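You operate a simulated robot arm through the tools that you are given. There is no shell and no other tool. Be economical: measure what you need, move in short steps, check, and stop when the job is done.

You run a simulated two-armed robot. Do the job below in one go: nothing can be reset, and whatever is moved stays where it is left.

Task
Pick up the 40 W lamp carton from the top of the test bench with one hand, pass it to the other hand and put it on the right middle shelf of the test bench. Set down upright: lamp carton.

The check looks at the end state, three seconds after you hand in, the way a careful person would. Anything else that was tipped, shoved, dropped, spilled or broken makes it a failure.

Robot
Two 6-joint arms with two-finger parallel grippers on one trunk, on a base that drives. Base frame: it is fixed to the floor where the robot stands at the start and does not move with it; the origin is under the middle of the robot, x ahead of it, y to its left, z up; the surface under the hand at the start is at about z = 880. Units: mm, rad, N and s.
The left shoulder is at the start at [-77, 177, 832], the right one opposite. With the tool pointing down near the work surface each hand reaches from about 100 to 720 mm from the robot's upright axis, wherever it stands, measured 20 degrees to its own side. Places, roughly: right middle shelf of the test bench [600, -1200, 500]. Payload 1.57 kg a hand.
The tool frame of a hand sits at the grasp point between the pads (the TCP): z along the fingers, y along the line on which they close. The tips reach 30 mm beyond it. Largest opening 80 mm; finger width 17, thickness 12; the body of the gripper, 40 by 82 mm, starts 80 mm behind the TCP.
Orientation is told as [roll, pitch, yaw] about the base's x, y, z axes, in that order, counted from this pose: with the fingers straight down and closing along the base's y, the tool's x points along the base's -x, its y along +y and its z along -z.

Tools
- The arms move only by the tool arm_command. It takes "left_targets", "right_targets" or both (then of equal length, played together; a hand with none holds still); each is a list that holds one entry, the list of rows, each a list of 7 numbers: the shift along the tool's x, y, z in units of 50 mm (1.0 is 50 mm), then the turn, a rotation vector about the tool's x, y, z in units of 5 degrees (1.0 is 5 degrees), then the opening, from 0 (shut) to 1 (fully open). In form: [[[tx, ty, tz, ax, ay, az, fingers], ...]]. A call has 1 to 8 rows; each row shifts and turns the commanded pose from where the row before left it, along the tool's axes as they then stand. A call with a number of a shift or a turn outside -1 to 1 is refused whole. Each row takes 0.2 s and may step no farther than 50 mm and 0.15 rad from the row before; otherwise, or with a gripper value out of range, the whole call is refused. Where a pose cannot be reached the arm comes as near as it can. A force on the tool above 40 N (or 10 N above the force at the start of the call, whichever is more), or a blocked arm, ends the call early, and 0.2 s more pass. Each finger travels about 72 mm/s and halts on what it meets, pressing with about 22 N; the grip force reading is that of the motor and also rises with nothing between the fingers. The clock runs only during rows and for 0.2 s after the last one: add rows that do not move to give the fingers time. The reply holds the time, the measured pose of the TCP, the force on the tool along the base axes, the opening and the grip force, in the units named above and with some noise, with the torque about the TCP (base axes, N m) and any sound that the robot's microphone picked up, and new pictures: "views" is both (left out), scene, wrist or none (wrist: the cameras of the hands that moved).
- Cameras (640 x 400 px; columns grow to the right, rows downward): "scene" is now at [25.9, -45, 1560.9]; the picture's right is [-0.57, -0.82, 0.00], its down [-0.57, 0.40, -0.72] and it looks along [0.59, -0.41, -0.70] (base axes); focal length 283 px, centre (320, 200). "left" rides on the left gripper at [72, 7, -122] in its tool frame; the picture's right is [-0.09, 1.00, 0.00], its down [-0.84, -0.08, -0.54] and it looks along [-0.54, -0.05, 0.84] (tool axes); focal length 238 px, centre (320, 200). "right" rides on the right gripper at [72, -7, -122] in its tool frame; the picture's right is [0.09, 1.00, 0.00], its down [-0.84, 0.08, -0.54] and it looks along [-0.54, 0.05, 0.84] (tool axes); focal length 238 px, centre (320, 200). There is no depth. A picture from a camera that has moved, and an enlarged one, comes with that camera's place and axes in the base frame and with its lens.
- raise_lower(by): slides the trunk up (or, below 0, down) by that many mm; the arms and the scene camera ride with it, the base frame stays. It gives what a move gives, with no picture.
- roll_base(legs): drives the robot by 1 to 6 legs, each [ahead, left, turn to the left] in mm, mm and rad, along the robot's own axes; the way and the turn of a leg run together, so that a leg with both is an arc; at most 1500 mm and 3.142 rad a leg. The arms and the cameras ride along, it lands a little off, and it stops where it bumps. It gives what a move gives, and a new picture of the scene camera.
- aim_head(pan, tilt): turns the head with the scene camera to pan (to the left, within 2.496 rad either way) and tilt (down, from -0.506 to 1.204), counted from straight ahead of the robot. It gives what a move gives, and a new picture of the scene camera.
- enlarge(camera, box): a new picture of the part [left, top, right, bottom] of that camera's present view, enlarged. It takes no simulated time.
- hand_in(): hands the job in; it is judged then, once.

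Go step by step. Nothing tells you exact positions but the pictures and the camera data: compare them with the known pose of the tool, close in by small moves and look again before you grip or let go. The budget is 120 turns and 260 pictures, counting those below and the enlarged ones. Unless the task says otherwise, let go and move clear before handing in, and close with one line.

The tools are called after ">>>" as a command line: name --argument value ..., lists and objects as JSON in quotes. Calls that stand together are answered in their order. arm_command: Moves the arms, as the interface text tells. Its arguments: {"type":"object","properties":{"left_targets":{"type":"array"},"right_targets":{"type":"array"},"views":{"type":"string","enum":["both","scene","wrist","none"]}},"required":[]} The other tools are called the same way: raise_lower (by) slides the trunk up or down; roll_base (legs) drives the base; aim_head (pan, tilt) turns the head that bears the scene camera; enlarge (camera, box) takes an enlarged picture of a part of a camera's view; hand_in () hands the job in.

At the start:

```text
t: 0.0
left_eef_pos: [413.4, -29.6, 1167.7]
left_ee_rot: [-0.001, -0.001, 0.001]
left_contact_force: [-0.1, -0.7, -0.9]
left_moment: [0.02, 0.02, 0.01]
left_width: 80.1
left_finger_force: 0.1
right_eef_pos: [351.1, -456.3, 1100.5]
right_ee_rot: [-0.001, 0.0, 0.001]
right_contact_force: [-0.4, 1.0, -0.1]
right_moment: [0.01, 0.02, -0.01]
right_width: 80.2
right_finger_force: 0.1
trunk travel left (down, up): [-275.0, 53.0]
robot x, y, heading: [-1.2, 1.6, -0.004]
head pan, tilt: [-0.613, 0.771]
```

scene: 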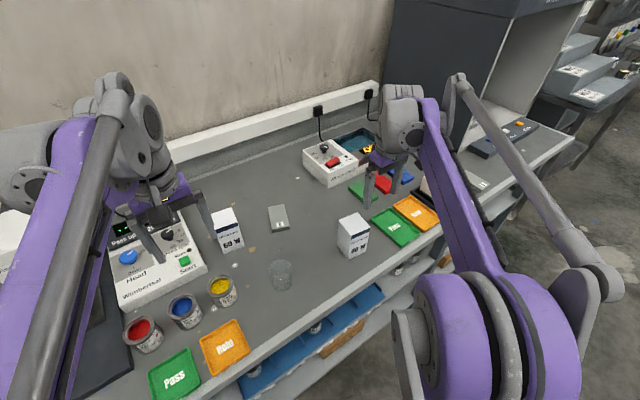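
right: 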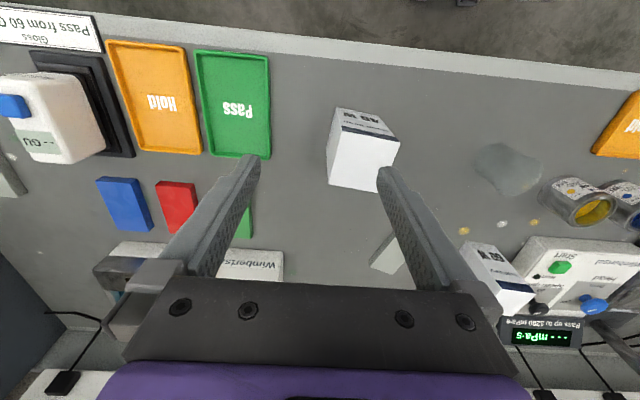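
left: 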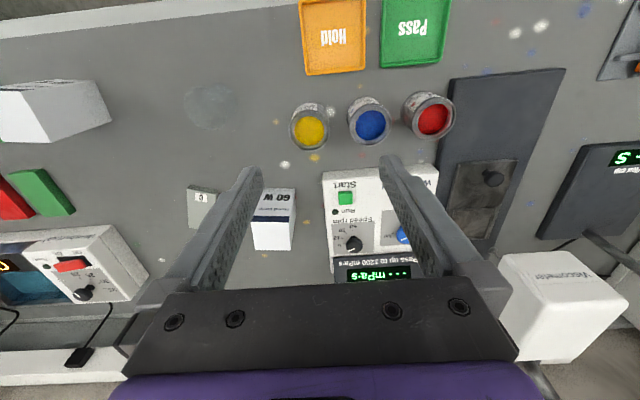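

I see two lamp cartons on the bench; one seems to read 60 W, and the other must be read closely. I enlarge the pictures before moving.

>>> enlarge --camera "scene" --box '[200, 180, 400, 305]'

>>> enlarge --camera "right" --box '[300, 80, 440, 220]'

>>> enlarge --camera "left" --box '[180, 160, 320, 260]'

```text
3.20 times, centred on (300, 242) of scene
camera zoom: at [25.9, -45.0, 1560.9], right [-0.57, -0.82, 0.0], down [-0.57, 0.4, -0.72], along [0.59, -0.41, -0.7], focal length 905 px, centre (384, 64)
```

zoom: 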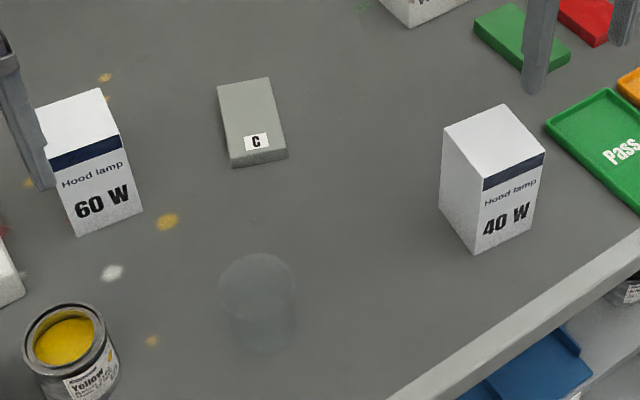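

```text
2.86 times, centred on (370, 150) of right
camera zoom: at [279.2, -464.0, 1223.2], right [-0.09, 1.0, 0.0], down [0.84, 0.08, 0.54], along [0.54, 0.05, -0.84], focal length 681 px, centre (177, 343)
```

zoom: 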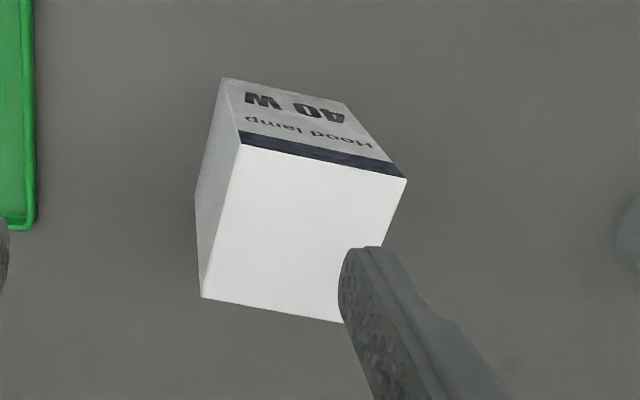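

```text
4.00 times, centred on (250, 210) of left
camera zoom: at [340.8, -21.7, 1292.1], right [0.09, 1.0, 0.0], down [0.84, -0.08, 0.54], along [0.54, -0.05, -0.84], focal length 953 px, centre (600, 160)
```

zoom: 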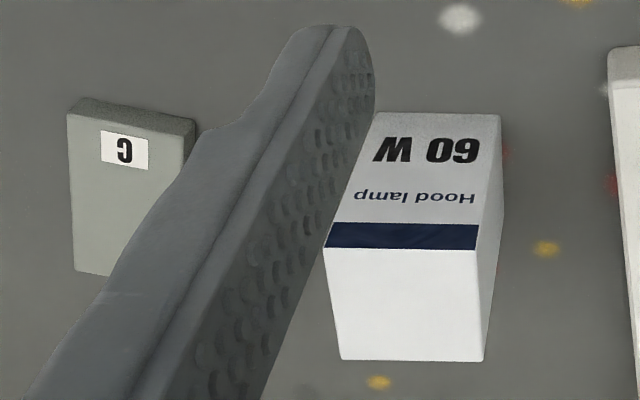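

The 40 W carton stands near (382, -409), about 60 x 60 x 103 mm, label toward the robot and turned slightly (-0.13 rad). Next I look at the shelf on the right.

>>> aim_head --pan -1.1 --tilt 0.7

```text
t: 0.9
left_eef_pos: [412.0, -28.1, 1168.8]
left_ee_rot: [-0.001, 0.0, 0.0]
left_contact_force: [-0.7, -0.2, 0.8]
left_moment: [0.02, -0.03, 0.0]
left_width: 79.7
left_finger_force: 0.1
right_eef_pos: [350.8, -456.0, 1101.6]
right_ee_rot: [0.0, -0.001, 0.002]
right_contact_force: [0.3, -0.3, 0.4]
right_moment: [0.01, -0.01, -0.03]
right_width: 79.9
right_finger_force: 0.0
trunk travel left (down, up): [-275.0, 53.0]
robot x, y, heading: [-0.9, -1.5, 0.004]
head pan, tilt: [-1.1, 0.7]
camera scene: at [-2.5, -73.6, 1566.9], right [-0.89, -0.45, 0.0], down [-0.29, 0.57, -0.76], along [0.35, -0.68, -0.64], focal length 283 px, centre (320, 200)
```

scene: 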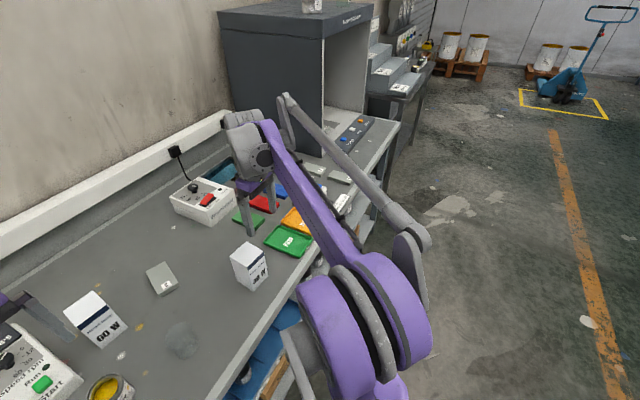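

The shelf lies under the bench on the right, so I will view it after backing off with the carton in hand. First I bring the right hand over the carton, turned to match it.

>>> arm_command --right_targets '[[[-0.31, 0.47, 0, 0, 0, 0, 1], [-0.31, 0.47, 0, 0, 0, 0, 1], [0, 0, 0.4, 0, 0, 0.75, 1], [0, 0, 0.4, 0, 0, 0.75, 1], [0, 0, 0.4, 0, 0, 0, 1], [0, 0, 0, 0, 0, 0, 1]]]' --views "both"

```text
t: 2.3
left_eef_pos: [413.0, -28.7, 1168.5]
left_ee_rot: [0.0, 0.002, 0.002]
left_contact_force: [0.3, 0.5, -0.1]
left_moment: [0.02, -0.04, 0.0]
left_width: 80.0
left_finger_force: 0.1
right_eef_pos: [383.0, -409.3, 1041.2]
right_ee_rot: [-0.001, 0.0, -0.131]
right_contact_force: [0.2, -0.3, 0.4]
right_moment: [0.01, 0.03, -0.01]
right_width: 80.2
right_finger_force: 0.1
trunk travel left (down, up): [-275.0, 53.0]
robot x, y, heading: [0.7, 1.0, 0.003]
head pan, tilt: [-1.1, 0.7]
camera scene: at [-2.7, -73.5, 1566.9], right [-0.89, -0.45, 0.0], down [-0.29, 0.57, -0.77], along [0.35, -0.68, -0.64], focal length 283 px, centre (320, 200)
camera right: at [310.1, -407.6, 1163.0], right [0.04, 1.0, 0.0], down [0.84, -0.03, 0.54], along [0.54, -0.02, -0.84], focal length 238 px, centre (320, 200)
```

scene: 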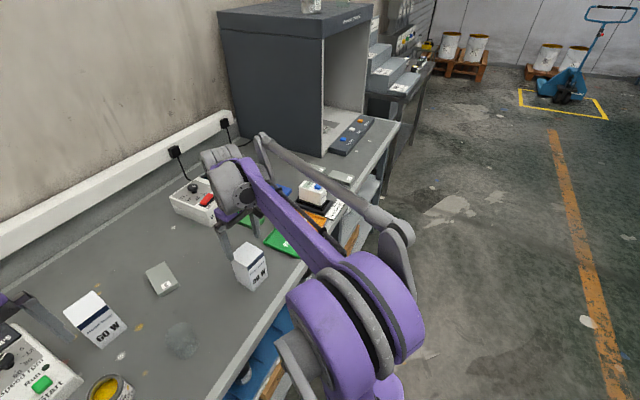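
right: 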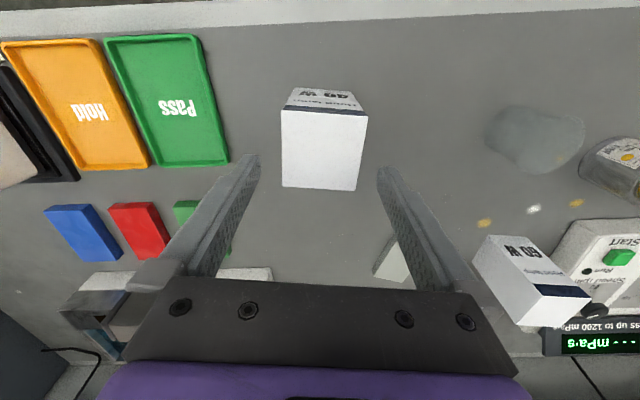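

The right hand sits centred over the carton and aligned with it. I go down about 75 mm and close.

>>> arm_command --right_targets '[[[0.02, 0.02, 0.5, 0, 0, 0, 1], [0, 0, 0.5, 0, 0, 0, 1], [0, 0, 0.5, 0, 0, 0, 1], [0, 0, 0, 0, 0, 0, 1]]]' --views "wrist"

```text
t: 3.3
left_eef_pos: [412.0, -28.7, 1168.6]
left_ee_rot: [0.0, 0.0, 0.0]
left_contact_force: [-0.1, -0.2, 0.1]
left_moment: [0.0, 0.01, 0.02]
left_width: 80.0
left_finger_force: 0.1
right_eef_pos: [379.2, -409.0, 966.0]
right_ee_rot: [0.0, 0.002, -0.129]
right_contact_force: [0.5, 0.5, 0.4]
right_moment: [0.02, 0.01, -0.01]
right_width: 80.1
right_finger_force: 0.0
trunk travel left (down, up): [-275.0, 53.0]
robot x, y, heading: [4.0, 1.5, -0.002]
head pan, tilt: [-1.1, 0.7]
camera right: at [309.0, -406.5, 1087.9], right [0.04, 1.0, 0.0], down [0.84, -0.03, 0.54], along [0.54, -0.02, -0.84], focal length 238 px, centre (320, 200)
```

right: 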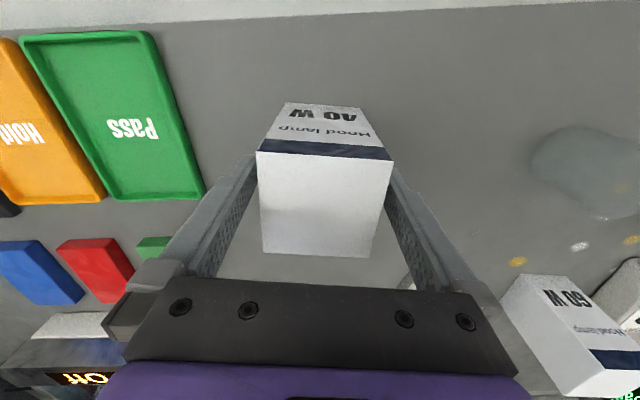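

The fingers straddle the carton cleanly. I close on it, then lift straight up.

>>> arm_command --right_targets '[[[0, 0, 0, 0, 0, 0, 0.5], [0, 0, 0, 0, 0, 0, 0.5], [0, 0, 0, 0, 0, 0, 0.5], [0, 0, 0, 0, 0, 0, 0.5]]]' --views "none"

```text
t: 4.3
left_eef_pos: [412.4, -28.8, 1169.1]
left_ee_rot: [0.001, 0.0, -0.001]
left_contact_force: [0.5, -0.5, 0.7]
left_moment: [-0.01, 0.0, 0.04]
left_width: 79.7
left_finger_force: 0.0
right_eef_pos: [381.0, -409.2, 966.6]
right_ee_rot: [-0.001, -0.002, -0.13]
right_contact_force: [0.5, 0.0, 1.1]
right_moment: [-0.03, 0.01, -0.02]
right_width: 61.7
right_finger_force: 21.6
trunk travel left (down, up): [-275.0, 53.0]
robot x, y, heading: [1.4, 0.7, -0.002]
head pan, tilt: [-1.1, 0.7]
```

Gripped at 62 mm. I lift 150 mm and check.

>>> arm_command --right_targets '[[[0, 0, -0.3, 0, 0, 0, 0.4], [0, 0, -0.5, 0, 0, 0, 0.4], [0, 0, -0.7, 0, 0, 0, 0.4], [0, 0, -0.7, 0, 0, 0, 0.4], [0, 0, -0.7, 0, 0, -0.75, 0.4], [0, 0, 0, 0, 0, -0.75, 0.4], [0, 0, 0, 0, 0, 0, 0.4]]]' --views "both"

```text
t: 5.9
left_eef_pos: [413.6, -29.3, 1168.2]
left_ee_rot: [-0.001, 0.0, -0.002]
left_contact_force: [-0.4, 0.4, 0.1]
left_moment: [0.0, -0.01, -0.01]
left_width: 80.3
left_finger_force: 0.2
right_eef_pos: [381.1, -409.8, 1111.4]
right_ee_rot: [0.0, 0.001, 0.0]
right_contact_force: [0.1, 0.3, -1.7]
right_moment: [0.01, -0.02, 0.0]
right_width: 61.6
right_finger_force: 22.8
trunk travel left (down, up): [-275.0, 53.0]
robot x, y, heading: [0.7, -0.4, 0.009]
head pan, tilt: [-1.1, 0.7]
camera scene: at [-2.6, -73.6, 1566.9], right [-0.89, -0.45, 0.0], down [-0.29, 0.57, -0.76], along [0.35, -0.68, -0.64], focal length 283 px, centre (320, 200)
camera right: at [309.5, -416.9, 1233.4], right [-0.09, 1.0, 0.0], down [0.84, 0.08, 0.54], along [0.54, 0.05, -0.84], focal length 238 px, centre (320, 200)
```

scene: 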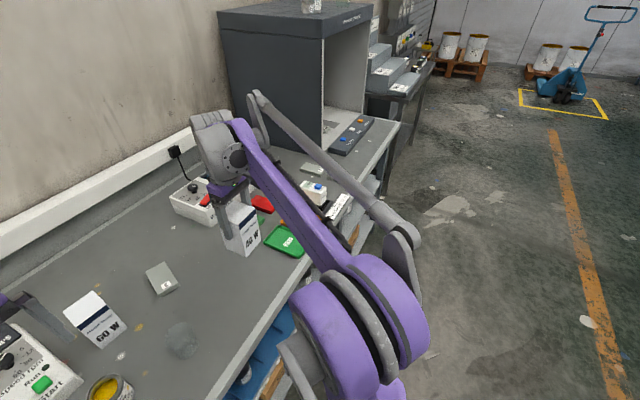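
right: 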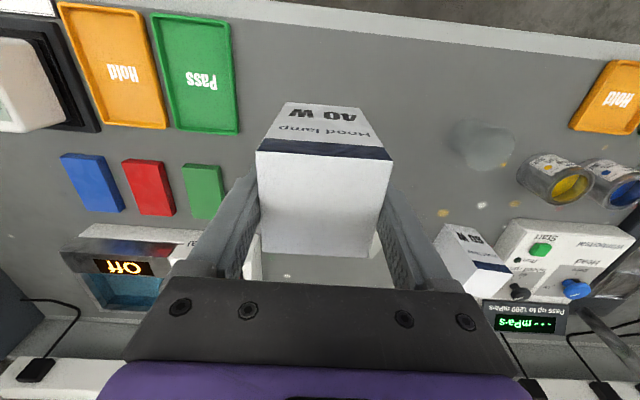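

The carton is held and clear of the bench. Before backing off I look behind for space.

>>> aim_head --pan -2.45 --tilt 0.5

>>> aim_head --pan 2.45 --tilt 0.5

```text
t: 7.4
left_eef_pos: [412.3, -28.9, 1169.8]
left_ee_rot: [0.0, 0.0, -0.001]
left_contact_force: [-0.6, 0.1, 0.6]
left_moment: [-0.02, 0.0, 0.03]
left_width: 80.1
left_finger_force: 0.0
right_eef_pos: [380.6, -410.6, 1111.8]
right_ee_rot: [-0.001, -0.001, 0.0]
right_contact_force: [-0.2, -0.4, -0.4]
right_moment: [-0.02, 0.0, 0.0]
right_width: 61.3
right_finger_force: 22.2
trunk travel left (down, up): [-275.0, 53.0]
robot x, y, heading: [-1.9, -1.0, 0.002]
head pan, tilt: [-2.45, 0.499]
camera scene: at [-111.2, -56.0, 1584.6], right [-0.64, 0.77, 0.0], down [0.37, 0.31, -0.88], along [-0.68, -0.56, -0.48], focal length 283 px, centre (320, 200)
```

scene: 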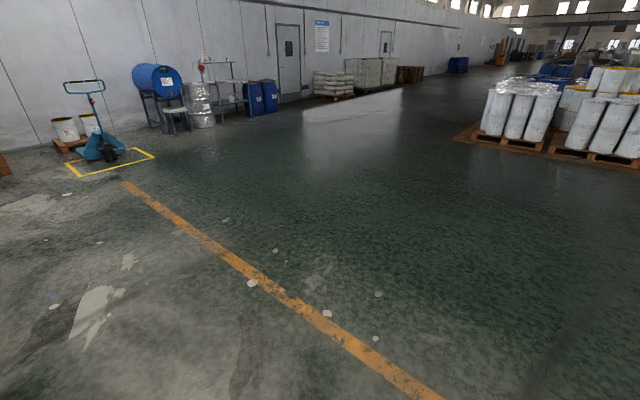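

```text
t: 11.3
left_eef_pos: [412.6, -29.4, 1169.5]
left_ee_rot: [0.0, 0.0, 0.0]
left_contact_force: [-0.3, -0.2, -1.1]
left_moment: [-0.01, 0.0, -0.02]
left_width: 80.1
left_finger_force: 0.1
right_eef_pos: [380.7, -409.6, 1111.1]
right_ee_rot: [0.001, -0.001, 0.001]
right_contact_force: [0.9, -0.5, -1.2]
right_moment: [0.0, 0.04, 0.01]
right_width: 61.8
right_finger_force: 21.0
trunk travel left (down, up): [-275.0, 53.0]
robot x, y, heading: [1.5, 1.9, 0.006]
head pan, tilt: [2.45, 0.499]
camera scene: at [-111.2, 60.1, 1584.6], right [0.64, 0.77, 0.0], down [0.37, -0.31, -0.88], along [-0.68, 0.56, -0.48], focal length 283 px, centre (320, 200)
```

scene: 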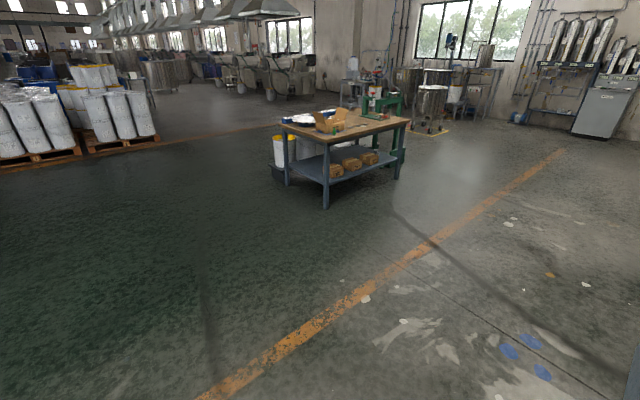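

There is ample free floor behind. I back off 800 mm, then go right 1200 mm, and look at the shelf.

>>> roll_base --legs '[[-800, 0, 0], [0, -1200, 0]]'

>>> aim_head --pan 0 --tilt 0.55

```text
t: 26.0
left_eef_pos: [-386.1, -1238.0, 1169.0]
left_ee_rot: [0.001, 0.001, 0.001]
left_contact_force: [-0.7, -0.2, -0.2]
left_moment: [0.0, 0.02, -0.02]
left_width: 79.9
left_finger_force: 0.1
right_eef_pos: [-418.4, -1618.1, 1112.1]
right_ee_rot: [0.0, 0.0, 0.001]
right_contact_force: [0.6, -0.2, -1.2]
right_moment: [0.02, 0.0, 0.0]
right_width: 61.4
right_finger_force: 22.3
trunk travel left (down, up): [-275.0, 53.0]
robot x, y, heading: [-802.2, -1207.0, 0.004]
head pan, tilt: [2.45, 0.499]
camera scene: at [-910.6, -1148.4, 1584.6], right [0.64, 0.77, 0.0], down [0.37, -0.3, -0.88], along [-0.68, 0.56, -0.48], focal length 283 px, centre (320, 200)
```

scene: 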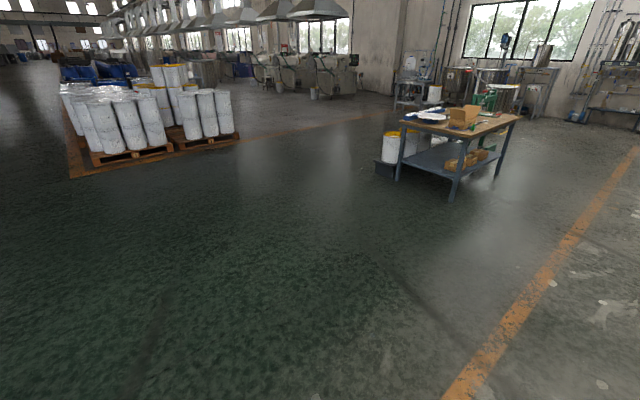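

```text
t: 28.3
left_eef_pos: [-387.4, -1237.0, 1167.2]
left_ee_rot: [0.001, -0.001, -0.001]
left_contact_force: [0.0, 0.7, 0.3]
left_moment: [-0.01, 0.0, -0.01]
left_width: 80.1
left_finger_force: 0.1
right_eef_pos: [-418.0, -1617.8, 1111.0]
right_ee_rot: [0.0, -0.001, -0.001]
right_contact_force: [-0.7, 0.2, -1.1]
right_moment: [-0.01, 0.02, 0.0]
right_width: 61.5
right_finger_force: 22.0
trunk travel left (down, up): [-275.0, 53.0]
robot x, y, heading: [-797.6, -1208.4, -0.0]
head pan, tilt: [0.0, 0.55]
camera scene: at [-750.7, -1206.3, 1580.0], right [0.0, -1.0, 0.0], down [-0.52, 0.0, -0.85], along [0.85, 0.0, -0.52], focal length 283 px, centre (320, 200)
```

scene: 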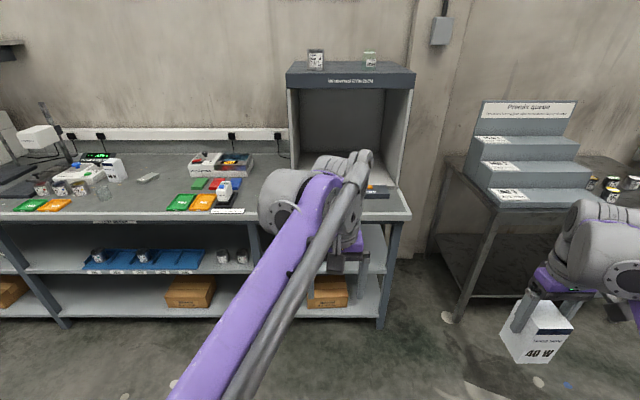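

The right bay's middle shelf is partly hidden by the left arm. For the handover here in free space, I turn the left hand to point forward and 30° down, well to the left, and slide the right hand with the carton toward the middle.

>>> arm_command --left_targets '[[[0.6, 0.8, 0, 0, 0, 0, 1], [0.6, 0.8, 0, 0, 0, 0, 1], [0.6, 0.8, 0, 0, 0, 0, 1], [0.4, 0.4, 0, 0, 0, 0, 1], [0, 0, 0, 0, -1, 0, 1], [0, 0, 0, 0, -1, 0, 1], [0, 0, 0, 0, -1, 0, 1], [0, 0, 0, 0, -1, 0, 1]]]' --views "none"

>>> arm_command --left_targets '[[[0, 0, 0, 0, -1, 0, 1], [0, 0, 0, 0, -1, 0, 1], [0, 0, 0, 0, -1, 0, 1], [0, 0, 0, 0, -1, 0, 1], [0, 0, 0, 0, -1, 0, 1], [0, 0, 0, 0, -1, 0, 1], [0, 0, 0, 0, -1, 0, 1], [0, 0, 0, 0, -1, 0, 1]]]' --right_targets '[[[-0.07, 0.9, 0, 0, 0, 0, 0.4], [-0.07, 0.9, 0, 0, 0, 0, 0.4], [-0.07, 0.9, 0, 0, 0, 0, 0.4], [-0.07, 0.9, 0, 0, 0, 0, 0.4], [-0.07, 0.9, 0, 0, 0, 0, 0.4], [-0.07, 0.9, 0, 0, 0, 0, 0.4], [0, 0, 0, 0, 0, 0, 0.4], [0, 0, 0, 0, 0, 0, 0.4]]]' --views "both"

```text
t: 30.1
left_eef_pos: [-496.8, -1097.2, 1169.0]
left_ee_rot: [0.0, -0.349, 0.0]
left_contact_force: [-0.5, 0.4, 0.8]
left_moment: [-0.01, 0.0, 0.01]
left_width: 80.1
left_finger_force: 0.0
right_eef_pos: [-418.2, -1616.8, 1111.6]
right_ee_rot: [-0.001, 0.001, -0.001]
right_contact_force: [0.4, -0.5, -1.5]
right_moment: [0.08, 0.0, -0.01]
right_width: 61.5
right_finger_force: 22.0
trunk travel left (down, up): [-275.0, 53.0]
robot x, y, heading: [-799.5, -1209.4, 0.002]
head pan, tilt: [0.0, 0.55]
```

```text
t: 31.9
left_eef_pos: [-496.2, -1097.4, 1168.6]
left_ee_rot: [-0.004, -1.049, 0.004]
left_contact_force: [0.4, -0.3, -0.5]
left_moment: [0.02, -0.01, -0.02]
left_width: 79.7
left_finger_force: 0.1
right_eef_pos: [-396.9, -1346.9, 1111.7]
right_ee_rot: [0.0, -0.001, 0.0]
right_contact_force: [0.0, 0.7, -0.6]
right_moment: [-0.03, 0.04, 0.03]
right_width: 61.6
right_finger_force: 22.4
trunk travel left (down, up): [-275.0, 53.0]
robot x, y, heading: [-796.5, -1209.6, 0.002]
head pan, tilt: [0.0, 0.55]
camera scene: at [-751.0, -1205.7, 1580.0], right [0.0, -1.0, 0.0], down [-0.52, 0.0, -0.85], along [0.85, 0.0, -0.52], focal length 283 px, centre (320, 200)
camera right: at [-468.4, -1354.5, 1233.3], right [-0.09, 1.0, 0.0], down [0.84, 0.08, 0.54], along [0.54, 0.05, -0.84], focal length 238 px, centre (320, 200)
camera left: at [-638.5, -1089.7, 1168.5], right [0.05, 1.0, 0.08], down [-0.05, -0.08, 1.0], along [1.0, -0.05, 0.05], focal length 238 px, centre (320, 200)
```

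scene: 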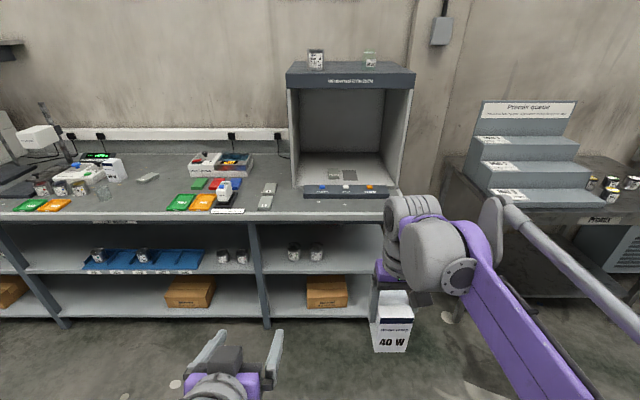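
right: 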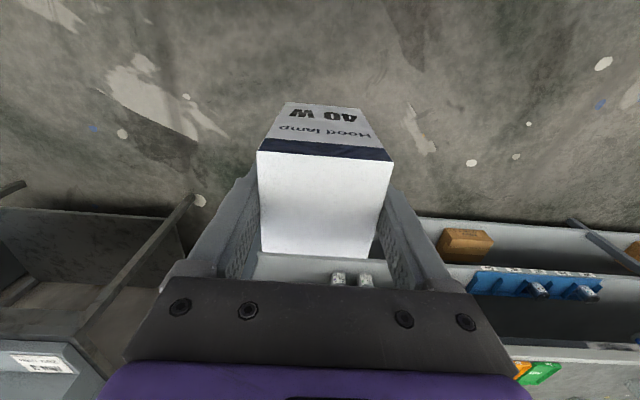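
left: 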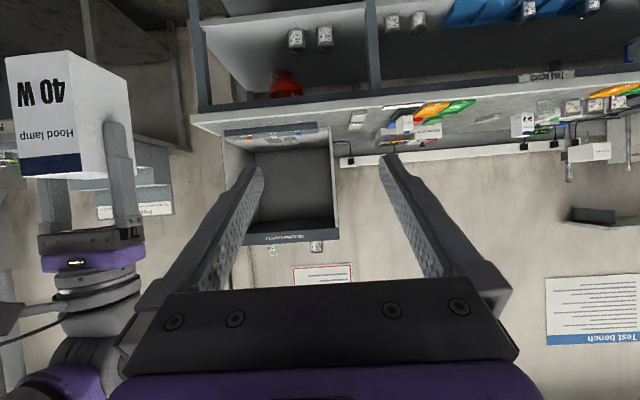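

The right bay's middle shelf shows two tins at its left half (about y -1063 and -1184, near the front), with free room to their right. I bring the left hand in line behind and above the carton, ready for a straight approach to its lower part.

>>> arm_command --left_targets '[[[0.15, -0.833, 0.1, 0, 0, 0, 1], [0.15, -0.833, 0.1, 0, 0, 0, 1], [0.15, -0.833, 0.1, 0, 0, 0, 1], [0.15, -0.833, 0.1, 0, 0, 0, 1], [0.15, -0.833, 0.1, 0, 0, 0, 1], [0.15, -0.833, 0.1, 0, 0, 0, 1], [0, 0, 0, 0, 0, 0, 1]]]' --views "both"

```text
t: 33.5
left_eef_pos: [-492.6, -1346.5, 1114.1]
left_ee_rot: [-0.004, -1.047, 0.003]
left_contact_force: [0.1, -0.1, 0.5]
left_moment: [0.0, -0.02, -0.03]
left_width: 80.0
left_finger_force: 0.1
right_eef_pos: [-396.5, -1346.2, 1111.6]
right_ee_rot: [-0.001, -0.001, -0.001]
right_contact_force: [1.0, 0.5, -0.2]
right_moment: [-0.01, 0.02, 0.0]
right_width: 61.6
right_finger_force: 22.4
trunk travel left (down, up): [-275.0, 53.0]
robot x, y, heading: [-797.8, -1208.2, 0.002]
head pan, tilt: [0.0, 0.55]
camera scene: at [-751.1, -1205.2, 1580.0], right [0.0, -1.0, 0.0], down [-0.52, 0.0, -0.85], along [0.85, 0.0, -0.52], focal length 283 px, centre (320, 200)
camera left: at [-634.8, -1339.2, 1115.1], right [0.05, 1.0, 0.08], down [-0.05, -0.08, 1.0], along [1.0, -0.05, 0.05], focal length 238 px, centre (320, 200)
```

scene: 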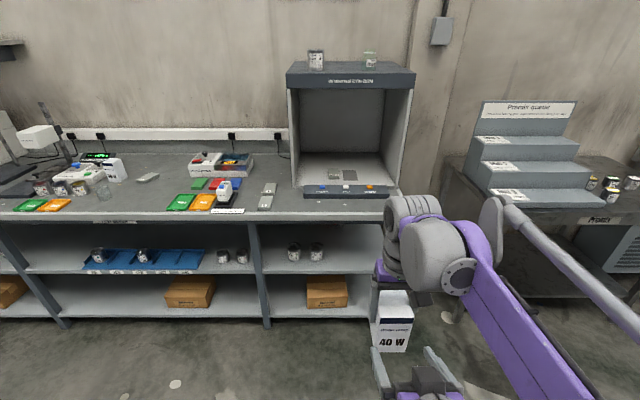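
left: 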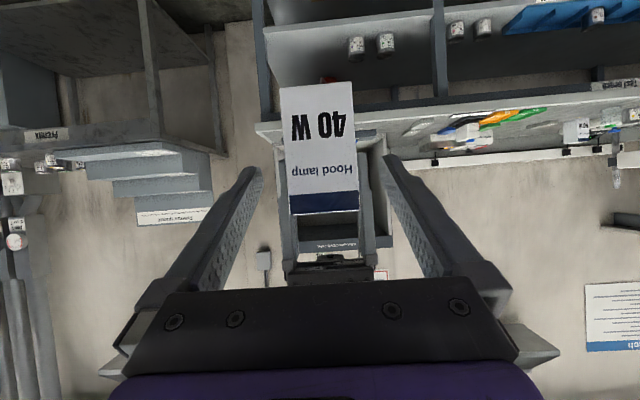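

The carton is centred between the left fingers. I move straight in along the finger axis by 110 mm.

>>> arm_command --left_targets '[[[0, 0, 0.6, 0, 0, 0, 1], [0, 0, 0.6, 0, 0, 0, 1], [0, 0, 0.5, 0, 0, 0, 1], [0, 0, 0.5, 0, 0, 0, 1], [0, 0, 0, 0, 0, 0, 1]]]' --views "both"

```text
t: 34.7
left_eef_pos: [-397.7, -1347.1, 1059.0]
left_ee_rot: [-0.002, -1.05, 0.002]
left_contact_force: [-0.4, 0.6, 0.4]
left_moment: [-0.03, 0.02, -0.02]
left_width: 80.1
left_finger_force: 0.0
right_eef_pos: [-397.8, -1347.6, 1111.9]
right_ee_rot: [0.0, 0.001, 0.0]
right_contact_force: [0.5, 0.1, -0.7]
right_moment: [0.02, -0.04, 0.0]
right_width: 61.7
right_finger_force: 21.7
trunk travel left (down, up): [-275.0, 53.0]
robot x, y, heading: [-798.6, -1211.9, 0.002]
head pan, tilt: [0.0, 0.55]
camera scene: at [-751.2, -1206.1, 1580.0], right [0.0, -1.0, 0.0], down [-0.52, 0.0, -0.85], along [0.85, 0.0, -0.52], focal length 283 px, centre (320, 200)
camera left: at [-539.3, -1340.3, 1059.5], right [0.05, 1.0, 0.08], down [-0.05, -0.08, 1.0], along [1.0, -0.05, 0.05], focal length 238 px, centre (320, 200)
```

scene: 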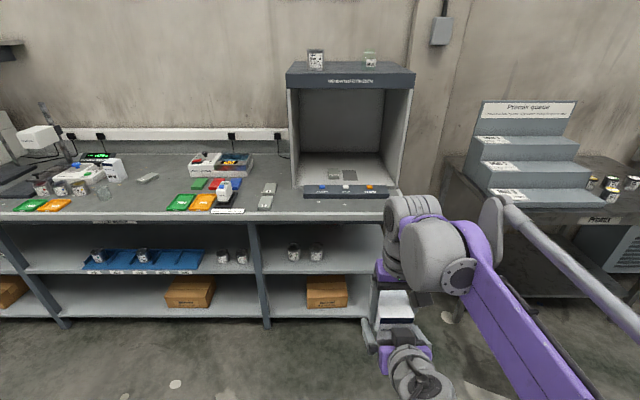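
left: 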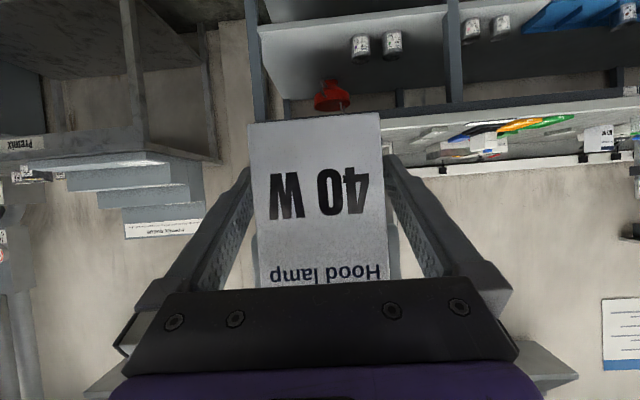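

The left fingers straddle the lower part of the carton. I close the left hand.

>>> arm_command --left_targets '[[[0, 0, 0, 0, 0, 0, 0.4], [0, 0, 0, 0, 0, 0, 0.4], [0, 0, 0, 0, 0, 0, 0.4], [0, 0, 0, 0, 0, 0, 0.4]]]' --views "none"

```text
t: 35.7
left_eef_pos: [-397.5, -1347.7, 1059.0]
left_ee_rot: [-0.002, -1.047, 0.003]
left_contact_force: [1.7, 1.7, -2.4]
left_moment: [0.14, 0.11, 0.14]
left_width: 61.6
left_finger_force: 22.0
right_eef_pos: [-397.1, -1347.7, 1112.1]
right_ee_rot: [0.001, 0.0, 0.001]
right_contact_force: [-2.1, -1.5, 2.1]
right_moment: [-0.19, -0.03, -0.09]
right_width: 61.8
right_finger_force: 22.2
trunk travel left (down, up): [-275.0, 53.0]
robot x, y, heading: [-797.6, -1204.8, -0.004]
head pan, tilt: [0.0, 0.55]
```

Both hands hold it with small forces. I open the right hand and lift it straight up.

>>> arm_command --right_targets '[[[0, 0, 0, 0, 0, 0, 0.85], [0, 0, 0, 0, 0, 0, 1], [0, 0, 0, 0, 0, 0, 1], [0, 0, -0.5, 0, 0, 0, 1], [0, 0, -0.8, 0, 0, 0, 1], [0, 0, -0.8, 0, 0, 0, 1], [0, 0, 0, 0, 0, 0, 1]]]' --views "both"

```text
t: 37.3
left_eef_pos: [-397.2, -1347.2, 1059.2]
left_ee_rot: [0.0, -1.047, 0.001]
left_contact_force: [-0.1, -0.4, 0.4]
left_moment: [-0.04, 0.02, -0.02]
left_width: 61.7
left_finger_force: 22.4
right_eef_pos: [-397.0, -1346.1, 1217.4]
right_ee_rot: [-0.001, 0.001, 0.001]
right_contact_force: [-0.3, 0.2, -1.1]
right_moment: [-0.03, -0.01, 0.04]
right_width: 80.0
right_finger_force: 0.1
trunk travel left (down, up): [-275.0, 53.0]
robot x, y, heading: [-798.2, -1209.2, 0.001]
head pan, tilt: [0.0, 0.55]
camera scene: at [-750.8, -1206.4, 1580.0], right [0.0, -1.0, 0.0], down [-0.52, 0.0, -0.85], along [0.85, 0.0, -0.52], focal length 283 px, centre (320, 200)
camera right: at [-469.6, -1354.8, 1338.6], right [-0.09, 1.0, 0.0], down [0.84, 0.08, 0.54], along [0.54, 0.05, -0.84], focal length 238 px, centre (320, 200)
```

scene: 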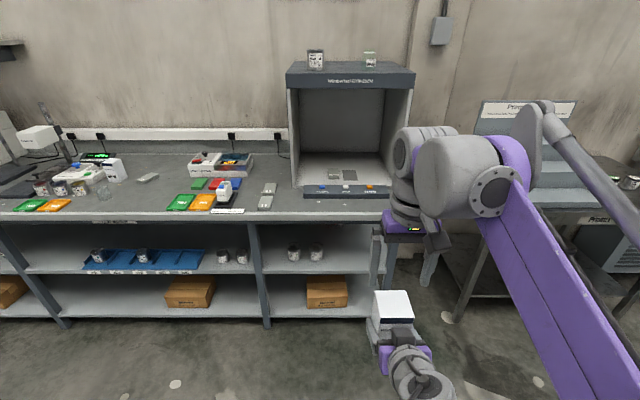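
right: 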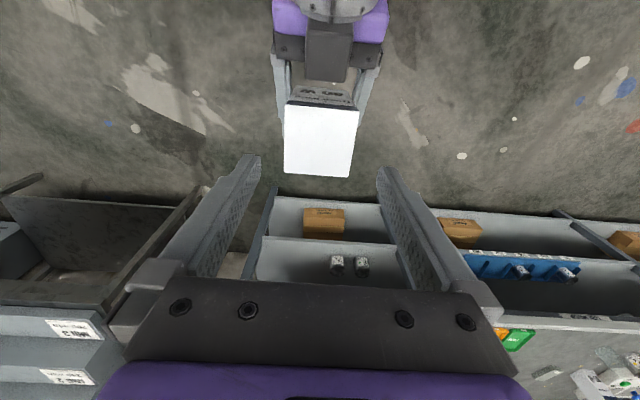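

The left hand holds the carton alone. I retract the right arm to the right and back, and bring the left hand nearer to its own side.

>>> arm_command --right_targets '[[[0.5, -0.7, 0, 0, 0, 0, 1], [0.5, -0.7, 0, 0, 0, 0, 1], [0.5, -0.7, 0, 0, 0, 0, 1], [0.5, -0.7, 0, 0, 0, 0, 1], [0.5, -0.7, 0, 0, 0, 0, 1], [0.5, -0.7, 0, 0, 0, 0, 1], [0.4, -0.7, 0, 0, 0, 0, 1], [0.4, -0.7, 0, 0, 0, 0, 1]]]' --left_targets '[[[0, 0, 0, 0, 0, 0, 0.4], [0, 0.5, 0, 0, 0, 0, 0.4], [0, 0.6, 0, 0, 0, 0, 0.4], [0, 0.6, 0, 0, 0, 0, 0.4], [0, 0.6, 0, 0, 0, 0, 0.4], [0, 0.6, 0, 0, 0, 0, 0.4], [0, 0.6, 0, 0, 0, 0, 0.4], [0, 0.3, 0, 0, 0, 0, 0.4]]]' --views "none"

>>> raise_lower --by -275

>>> aim_head --pan 0 --tilt 0.5

```text
t: 39.1
left_eef_pos: [-398.1, -1156.4, 1059.9]
left_ee_rot: [-0.003, -1.047, 0.001]
left_contact_force: [0.4, 0.0, -0.2]
left_moment: [0.01, 0.01, -0.01]
left_width: 61.6
left_finger_force: 22.0
right_eef_pos: [-587.2, -1629.6, 1217.4]
right_ee_rot: [0.002, -0.001, 0.002]
right_contact_force: [-0.5, -0.1, 0.4]
right_moment: [0.0, -0.01, 0.02]
right_width: 80.1
right_finger_force: 0.1
trunk travel left (down, up): [-275.0, 53.0]
robot x, y, heading: [-800.9, -1206.9, 0.0]
head pan, tilt: [0.0, 0.55]
```

```text
t: 41.9
left_eef_pos: [-398.8, -1156.6, 783.9]
left_ee_rot: [-0.002, -1.046, 0.002]
left_contact_force: [-0.1, 0.0, 0.4]
left_moment: [0.0, 0.02, -0.01]
left_width: 61.9
left_finger_force: 21.5
right_eef_pos: [-587.2, -1627.2, 940.4]
right_ee_rot: [0.0, 0.001, 0.001]
right_contact_force: [-0.4, -0.7, -0.4]
right_moment: [-0.01, -0.01, -0.03]
right_width: 80.2
right_finger_force: 0.1
trunk travel left (down, up): [0.0, 328.0]
robot x, y, heading: [-798.0, -1212.1, -0.0]
head pan, tilt: [0.0, 0.55]
```

```text
t: 42.5
left_eef_pos: [-398.5, -1156.5, 784.4]
left_ee_rot: [0.0, -1.047, 0.002]
left_contact_force: [0.3, 0.0, -0.4]
left_moment: [-0.03, 0.01, 0.0]
left_width: 61.6
left_finger_force: 22.3
right_eef_pos: [-586.0, -1627.0, 941.5]
right_ee_rot: [0.0, 0.001, -0.001]
right_contact_force: [-0.3, 0.0, 0.7]
right_moment: [0.04, -0.03, -0.02]
right_width: 80.3
right_finger_force: 0.0
trunk travel left (down, up): [0.0, 328.0]
robot x, y, heading: [-796.7, -1205.8, 0.005]
head pan, tilt: [0.0, 0.499]
camera scene: at [-699.1, -1206.3, 1306.8], right [0.0, -1.0, 0.0], down [-0.48, 0.0, -0.88], along [0.88, 0.0, -0.48], focal length 283 px, centre (320, 200)
```

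scene: 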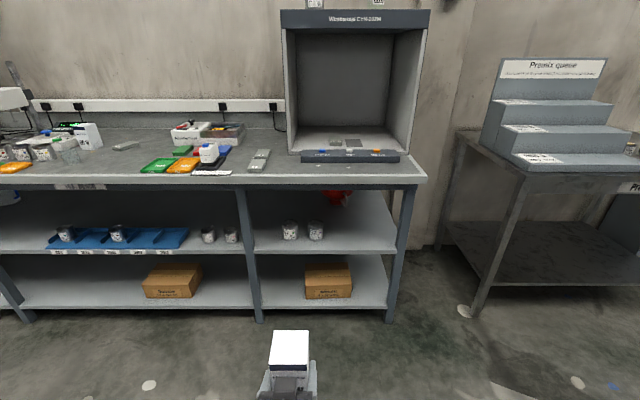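

Now the right bay is fully visible: two tins on its middle shelf, free room to their right, and a red object far back. I enlarge to measure the shelf.

>>> enlarge --camera "scene" --box '[240, 170, 430, 290]'

```text
3.33 times, centred on (335, 230) of scene
camera zoom: at [-699.1, -1206.3, 1306.8], right [0.0, -1.0, 0.0], down [-0.48, 0.0, -0.88], along [0.88, 0.0, -0.48], focal length 943 px, centre (270, 100)
```

zoom: 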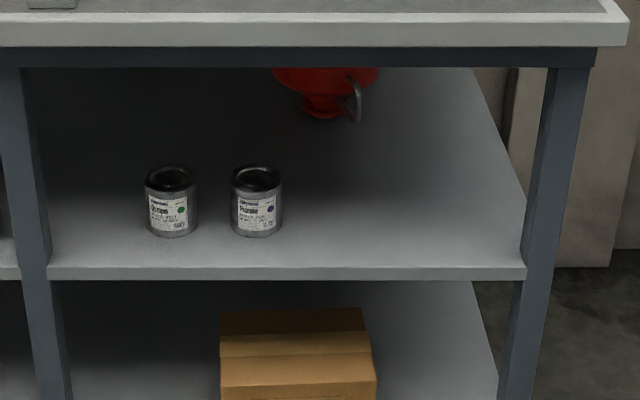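

The shelf front edge is near x 300 and the free stretch runs from about y -1225 to -1549, so I aim for about (395, -1385). I lower the left hand so the carton will pass under the bench top, then drive to stand in front.

>>> arm_command --left_targets '[[[0.505, 0, 0.29, 0, 0, 0, 0.4], [0.505, 0, 0.29, 0, 0, 0, 0.4], [0.505, 0, 0.29, 0, 0, 0, 0.4], [0.505, 0, 0.29, 0, 0, 0, 0.4], [0.505, 0, 0.29, 0, 0, 0, 0.4], [0.505, 0, 0.29, 0, 0, 0, 0.4], [0, 0, 0, 0, 0, 0, 0.4]]]' --views "none"

>>> roll_base --legs '[[0, -228, 0], [500, 0, 0]]'

>>> arm_command --left_targets '[[[0, 0, 0, 0, 0, 0, 0.4]]]' --views "wrist"

```text
t: 44.1
left_eef_pos: [-396.8, -1156.9, 610.3]
left_ee_rot: [0.0, -1.047, 0.003]
left_contact_force: [1.1, -0.6, -0.3]
left_moment: [0.01, 0.01, 0.02]
left_width: 61.5
left_finger_force: 22.5
right_eef_pos: [-588.1, -1627.7, 941.2]
right_ee_rot: [0.0, -0.001, 0.001]
right_contact_force: [-0.6, 0.5, -0.3]
right_moment: [0.03, -0.03, -0.04]
right_width: 80.1
right_finger_force: 0.1
trunk travel left (down, up): [0.0, 328.0]
robot x, y, heading: [-801.6, -1210.7, -0.001]
head pan, tilt: [0.0, 0.499]
```

```text
t: 49.3
left_eef_pos: [101.8, -1391.4, 610.6]
left_ee_rot: [-0.002, -1.046, -0.005]
left_contact_force: [0.5, -0.2, -1.0]
left_moment: [-0.02, 0.0, -0.03]
left_width: 61.6
left_finger_force: 21.8
right_eef_pos: [-90.4, -1859.0, 941.5]
right_ee_rot: [0.001, 0.0, -0.006]
right_contact_force: [0.1, -0.3, -0.4]
right_moment: [0.01, 0.01, 0.02]
right_width: 80.0
right_finger_force: 0.1
trunk travel left (down, up): [0.0, 328.0]
robot x, y, heading: [-302.3, -1439.5, -0.006]
head pan, tilt: [0.0, 0.499]
camera scene: at [-200.3, -1437.8, 1306.8], right [0.0, -1.0, 0.0], down [-0.48, 0.0, -0.88], along [0.88, 0.0, -0.48], focal length 283 px, centre (320, 200)
```

scene: 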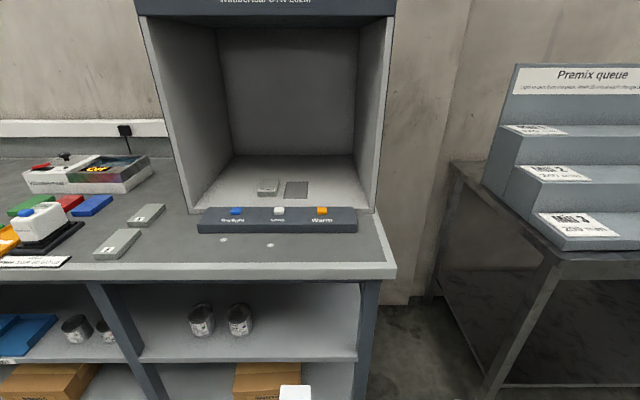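

```text
t: 49.7
left_eef_pos: [102.2, -1390.9, 609.0]
left_ee_rot: [-0.002, -1.046, -0.003]
left_contact_force: [0.6, 0.4, 0.3]
left_moment: [-0.03, 0.02, 0.03]
left_width: 61.5
left_finger_force: 22.0
right_eef_pos: [-90.8, -1858.8, 942.8]
right_ee_rot: [-0.001, 0.001, -0.005]
right_contact_force: [0.4, 1.1, 0.2]
right_moment: [0.0, -0.03, -0.02]
right_width: 80.2
right_finger_force: 0.1
trunk travel left (down, up): [0.0, 328.0]
robot x, y, heading: [-300.3, -1436.8, -0.009]
head pan, tilt: [0.0, 0.499]
camera left: at [-40.3, -1382.7, 610.1], right [0.05, 1.0, 0.08], down [-0.05, -0.08, 1.0], along [1.0, -0.05, 0.05], focal length 238 px, centre (320, 200)
```

left: 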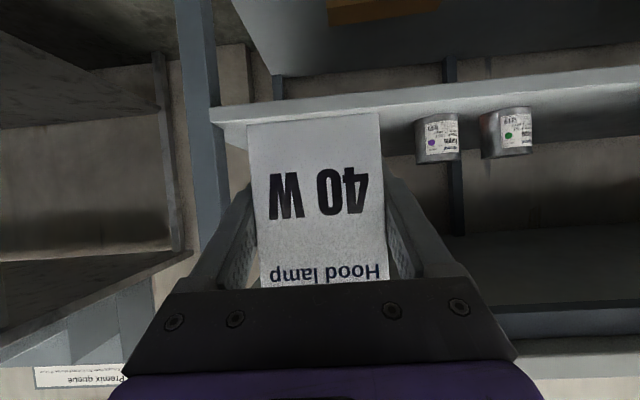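

By triangulation the shelf top is at about z 499 with its front edge at x 310; the carton bottom is at about 578 and lies clear of tins and leg. I drive 150 mm closer, then extend the hand.

>>> roll_base --legs '[[150, 0, 0.006]]'

>>> arm_command --left_targets '[[[-0.3, 0, 0.52, 0, 0, 0, 0.4], [-0.3, 0, 0.52, 0, 0, 0, 0.4], [0, 0, 0, 0, 0, 0, 0.4]]]' --views "both"

```text
t: 51.0
left_eef_pos: [250.0, -1388.2, 609.6]
left_ee_rot: [-0.001, -1.047, 0.002]
left_contact_force: [0.5, 0.6, -0.7]
left_moment: [-0.01, 0.01, 0.02]
left_width: 61.6
left_finger_force: 21.8
right_eef_pos: [62.5, -1856.6, 942.1]
right_ee_rot: [-0.001, 0.0, 0.001]
right_contact_force: [0.5, 0.1, 0.2]
right_moment: [0.0, 0.0, 0.0]
right_width: 80.2
right_finger_force: 0.1
trunk travel left (down, up): [0.0, 328.0]
robot x, y, heading: [-152.0, -1439.2, 0.003]
head pan, tilt: [0.0, 0.499]
camera scene: at [-50.5, -1437.5, 1306.7], right [0.0, -1.0, 0.0], down [-0.48, 0.0, -0.88], along [0.88, 0.0, -0.48], focal length 283 px, centre (320, 200)
```

scene: 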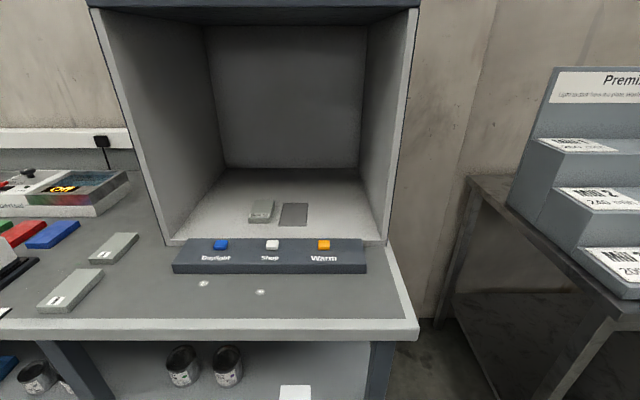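

```text
t: 51.8
left_eef_pos: [310.5, -1388.1, 610.0]
left_ee_rot: [0.0, -1.048, 0.002]
left_contact_force: [0.0, 0.2, 0.1]
left_moment: [0.0, -0.01, -0.01]
left_width: 61.7
left_finger_force: 22.3
right_eef_pos: [61.1, -1858.1, 940.8]
right_ee_rot: [-0.002, 0.0, -0.001]
right_contact_force: [-1.0, 0.2, -0.4]
right_moment: [0.02, -0.01, -0.03]
right_width: 80.1
right_finger_force: 0.1
trunk travel left (down, up): [0.0, 328.0]
robot x, y, heading: [-150.5, -1437.1, 0.0]
head pan, tilt: [0.0, 0.499]
camera scene: at [-51.2, -1437.5, 1306.8], right [0.0, -1.0, 0.0], down [-0.48, 0.0, -0.88], along [0.88, 0.0, -0.48], focal length 283 px, centre (320, 200)
camera left: at [169.2, -1381.2, 610.3], right [0.05, 1.0, 0.08], down [-0.05, -0.08, 1.0], along [1.0, -0.05, 0.05], focal length 238 px, centre (320, 200)
```

scene: 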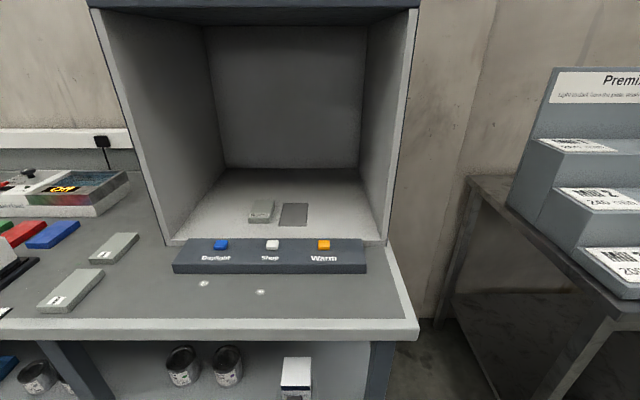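
left: 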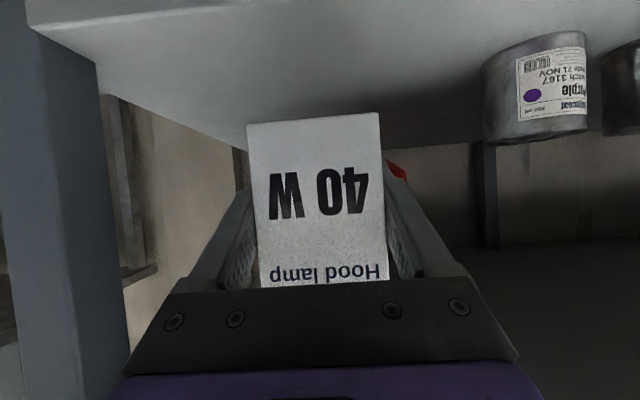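

The carton is clear of tin and leg, and the shelf lies below it. I reach in 80 mm more and come down 55 mm.

>>> arm_command --left_targets '[[[-0.267, 0, 0.462, 0, 0, 0, 0.4], [-0.267, 0, 0.462, 0, 0, 0, 0.4], [-0.267, 0, 0.462, 0, 0, 0, 0.4], [0.346, 0, 0.2, 0, 0, 0, 0.4], [0.346, 0, 0.2, 0, 0, 0, 0.4], [0.26, 0, 0.15, 0, 0, 0, 0.4], [0, 0, 0, 0, 0, 0, 0.4]]]' --views "both"

```text
t: 53.4
left_eef_pos: [390.9, -1388.9, 554.4]
left_ee_rot: [-0.003, -1.048, 0.002]
left_contact_force: [0.5, 0.2, 0.2]
left_moment: [0.0, 0.02, 0.0]
left_width: 61.8
left_finger_force: 22.3
right_eef_pos: [60.2, -1859.5, 942.3]
right_ee_rot: [0.001, 0.0, 0.001]
right_contact_force: [0.1, 0.4, 0.3]
right_moment: [-0.01, -0.02, -0.01]
right_width: 80.1
right_finger_force: 0.0
trunk travel left (down, up): [0.0, 328.0]
robot x, y, heading: [-153.9, -1440.3, 0.003]
head pan, tilt: [0.0, 0.499]
camera scene: at [-51.1, -1437.5, 1306.8], right [0.0, -1.0, 0.0], down [-0.48, 0.0, -0.88], along [0.88, 0.0, -0.48], focal length 283 px, centre (320, 200)
camera left: at [248.9, -1381.9, 555.3], right [0.05, 1.0, 0.08], down [-0.05, -0.08, 1.0], along [1.0, -0.05, 0.05], focal length 238 px, centre (320, 200)
```

scene: 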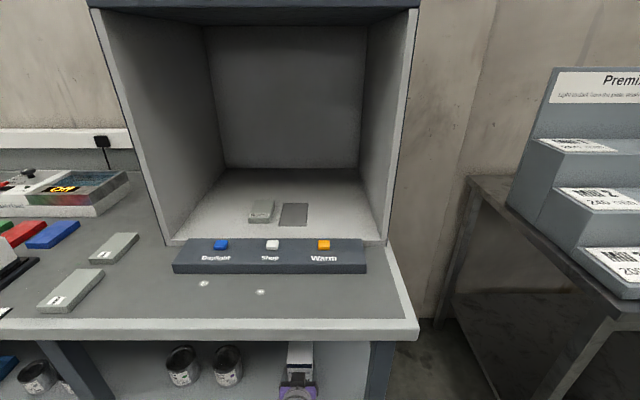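
left: 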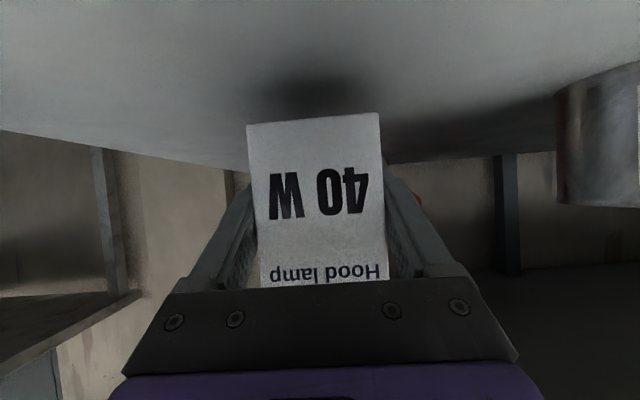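

The carton hovers about 22 mm over the shelf. I lower in small steps, watching the force.

>>> arm_command --left_targets '[[[0.069, 0, 0.04, 0, 0, 0, 0.4], [0.069, 0, 0.04, 0, 0, 0, 0.4], [0.069, 0, 0.04, 0, 0, 0, 0.4], [0.069, 0, 0.04, 0, 0, 0, 0.4], [0, 0, 0, 0, 0, 0, 0.4]]]' --views "wrist"

```text
t: 54.6
left_eef_pos: [390.6, -1388.8, 539.5]
left_ee_rot: [-0.002, -1.048, 0.001]
left_contact_force: [-0.5, -0.3, -0.1]
left_moment: [0.01, 0.0, 0.03]
left_width: 61.6
left_finger_force: 22.2
right_eef_pos: [61.2, -1859.0, 941.4]
right_ee_rot: [-0.001, 0.002, 0.002]
right_contact_force: [0.0, -0.7, -0.6]
right_moment: [0.04, -0.03, 0.0]
right_width: 80.1
right_finger_force: 0.1
trunk travel left (down, up): [0.0, 328.0]
robot x, y, heading: [-155.0, -1436.9, -0.003]
head pan, tilt: [0.0, 0.499]
camera left: at [248.7, -1381.8, 539.0], right [0.05, 1.0, 0.08], down [-0.05, -0.08, 1.0], along [1.0, -0.05, 0.05], focal length 238 px, centre (320, 200)
```

left: 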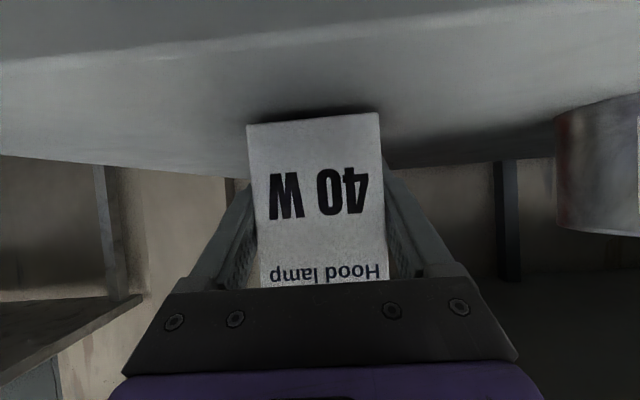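

Nearly down; the shadow has almost closed. I lower 2 mm at a time.

>>> arm_command --left_targets '[[[0.035, 0, 0.02, 0, 0, 0, 0.4], [0.035, 0, 0.02, 0, 0, 0, 0.4], [0.035, 0, 0.02, 0, 0, 0, 0.4], [0, 0, 0, 0, 0, 0, 0.4]]]' --views "none"

```text
t: 55.6
left_eef_pos: [389.1, -1389.1, 534.4]
left_ee_rot: [-0.001, -1.049, 0.003]
left_contact_force: [3.7, 1.2, 18.6]
left_moment: [0.08, 0.19, -0.03]
left_width: 61.8
left_finger_force: 22.3
right_eef_pos: [60.8, -1859.2, 941.2]
right_ee_rot: [-0.002, -0.001, 0.002]
right_contact_force: [-0.2, -0.2, 0.8]
right_moment: [-0.02, -0.03, 0.01]
right_width: 80.2
right_finger_force: 0.1
trunk travel left (down, up): [0.0, 328.0]
robot x, y, heading: [-148.4, -1441.2, 0.007]
head pan, tilt: [0.0, 0.499]
```

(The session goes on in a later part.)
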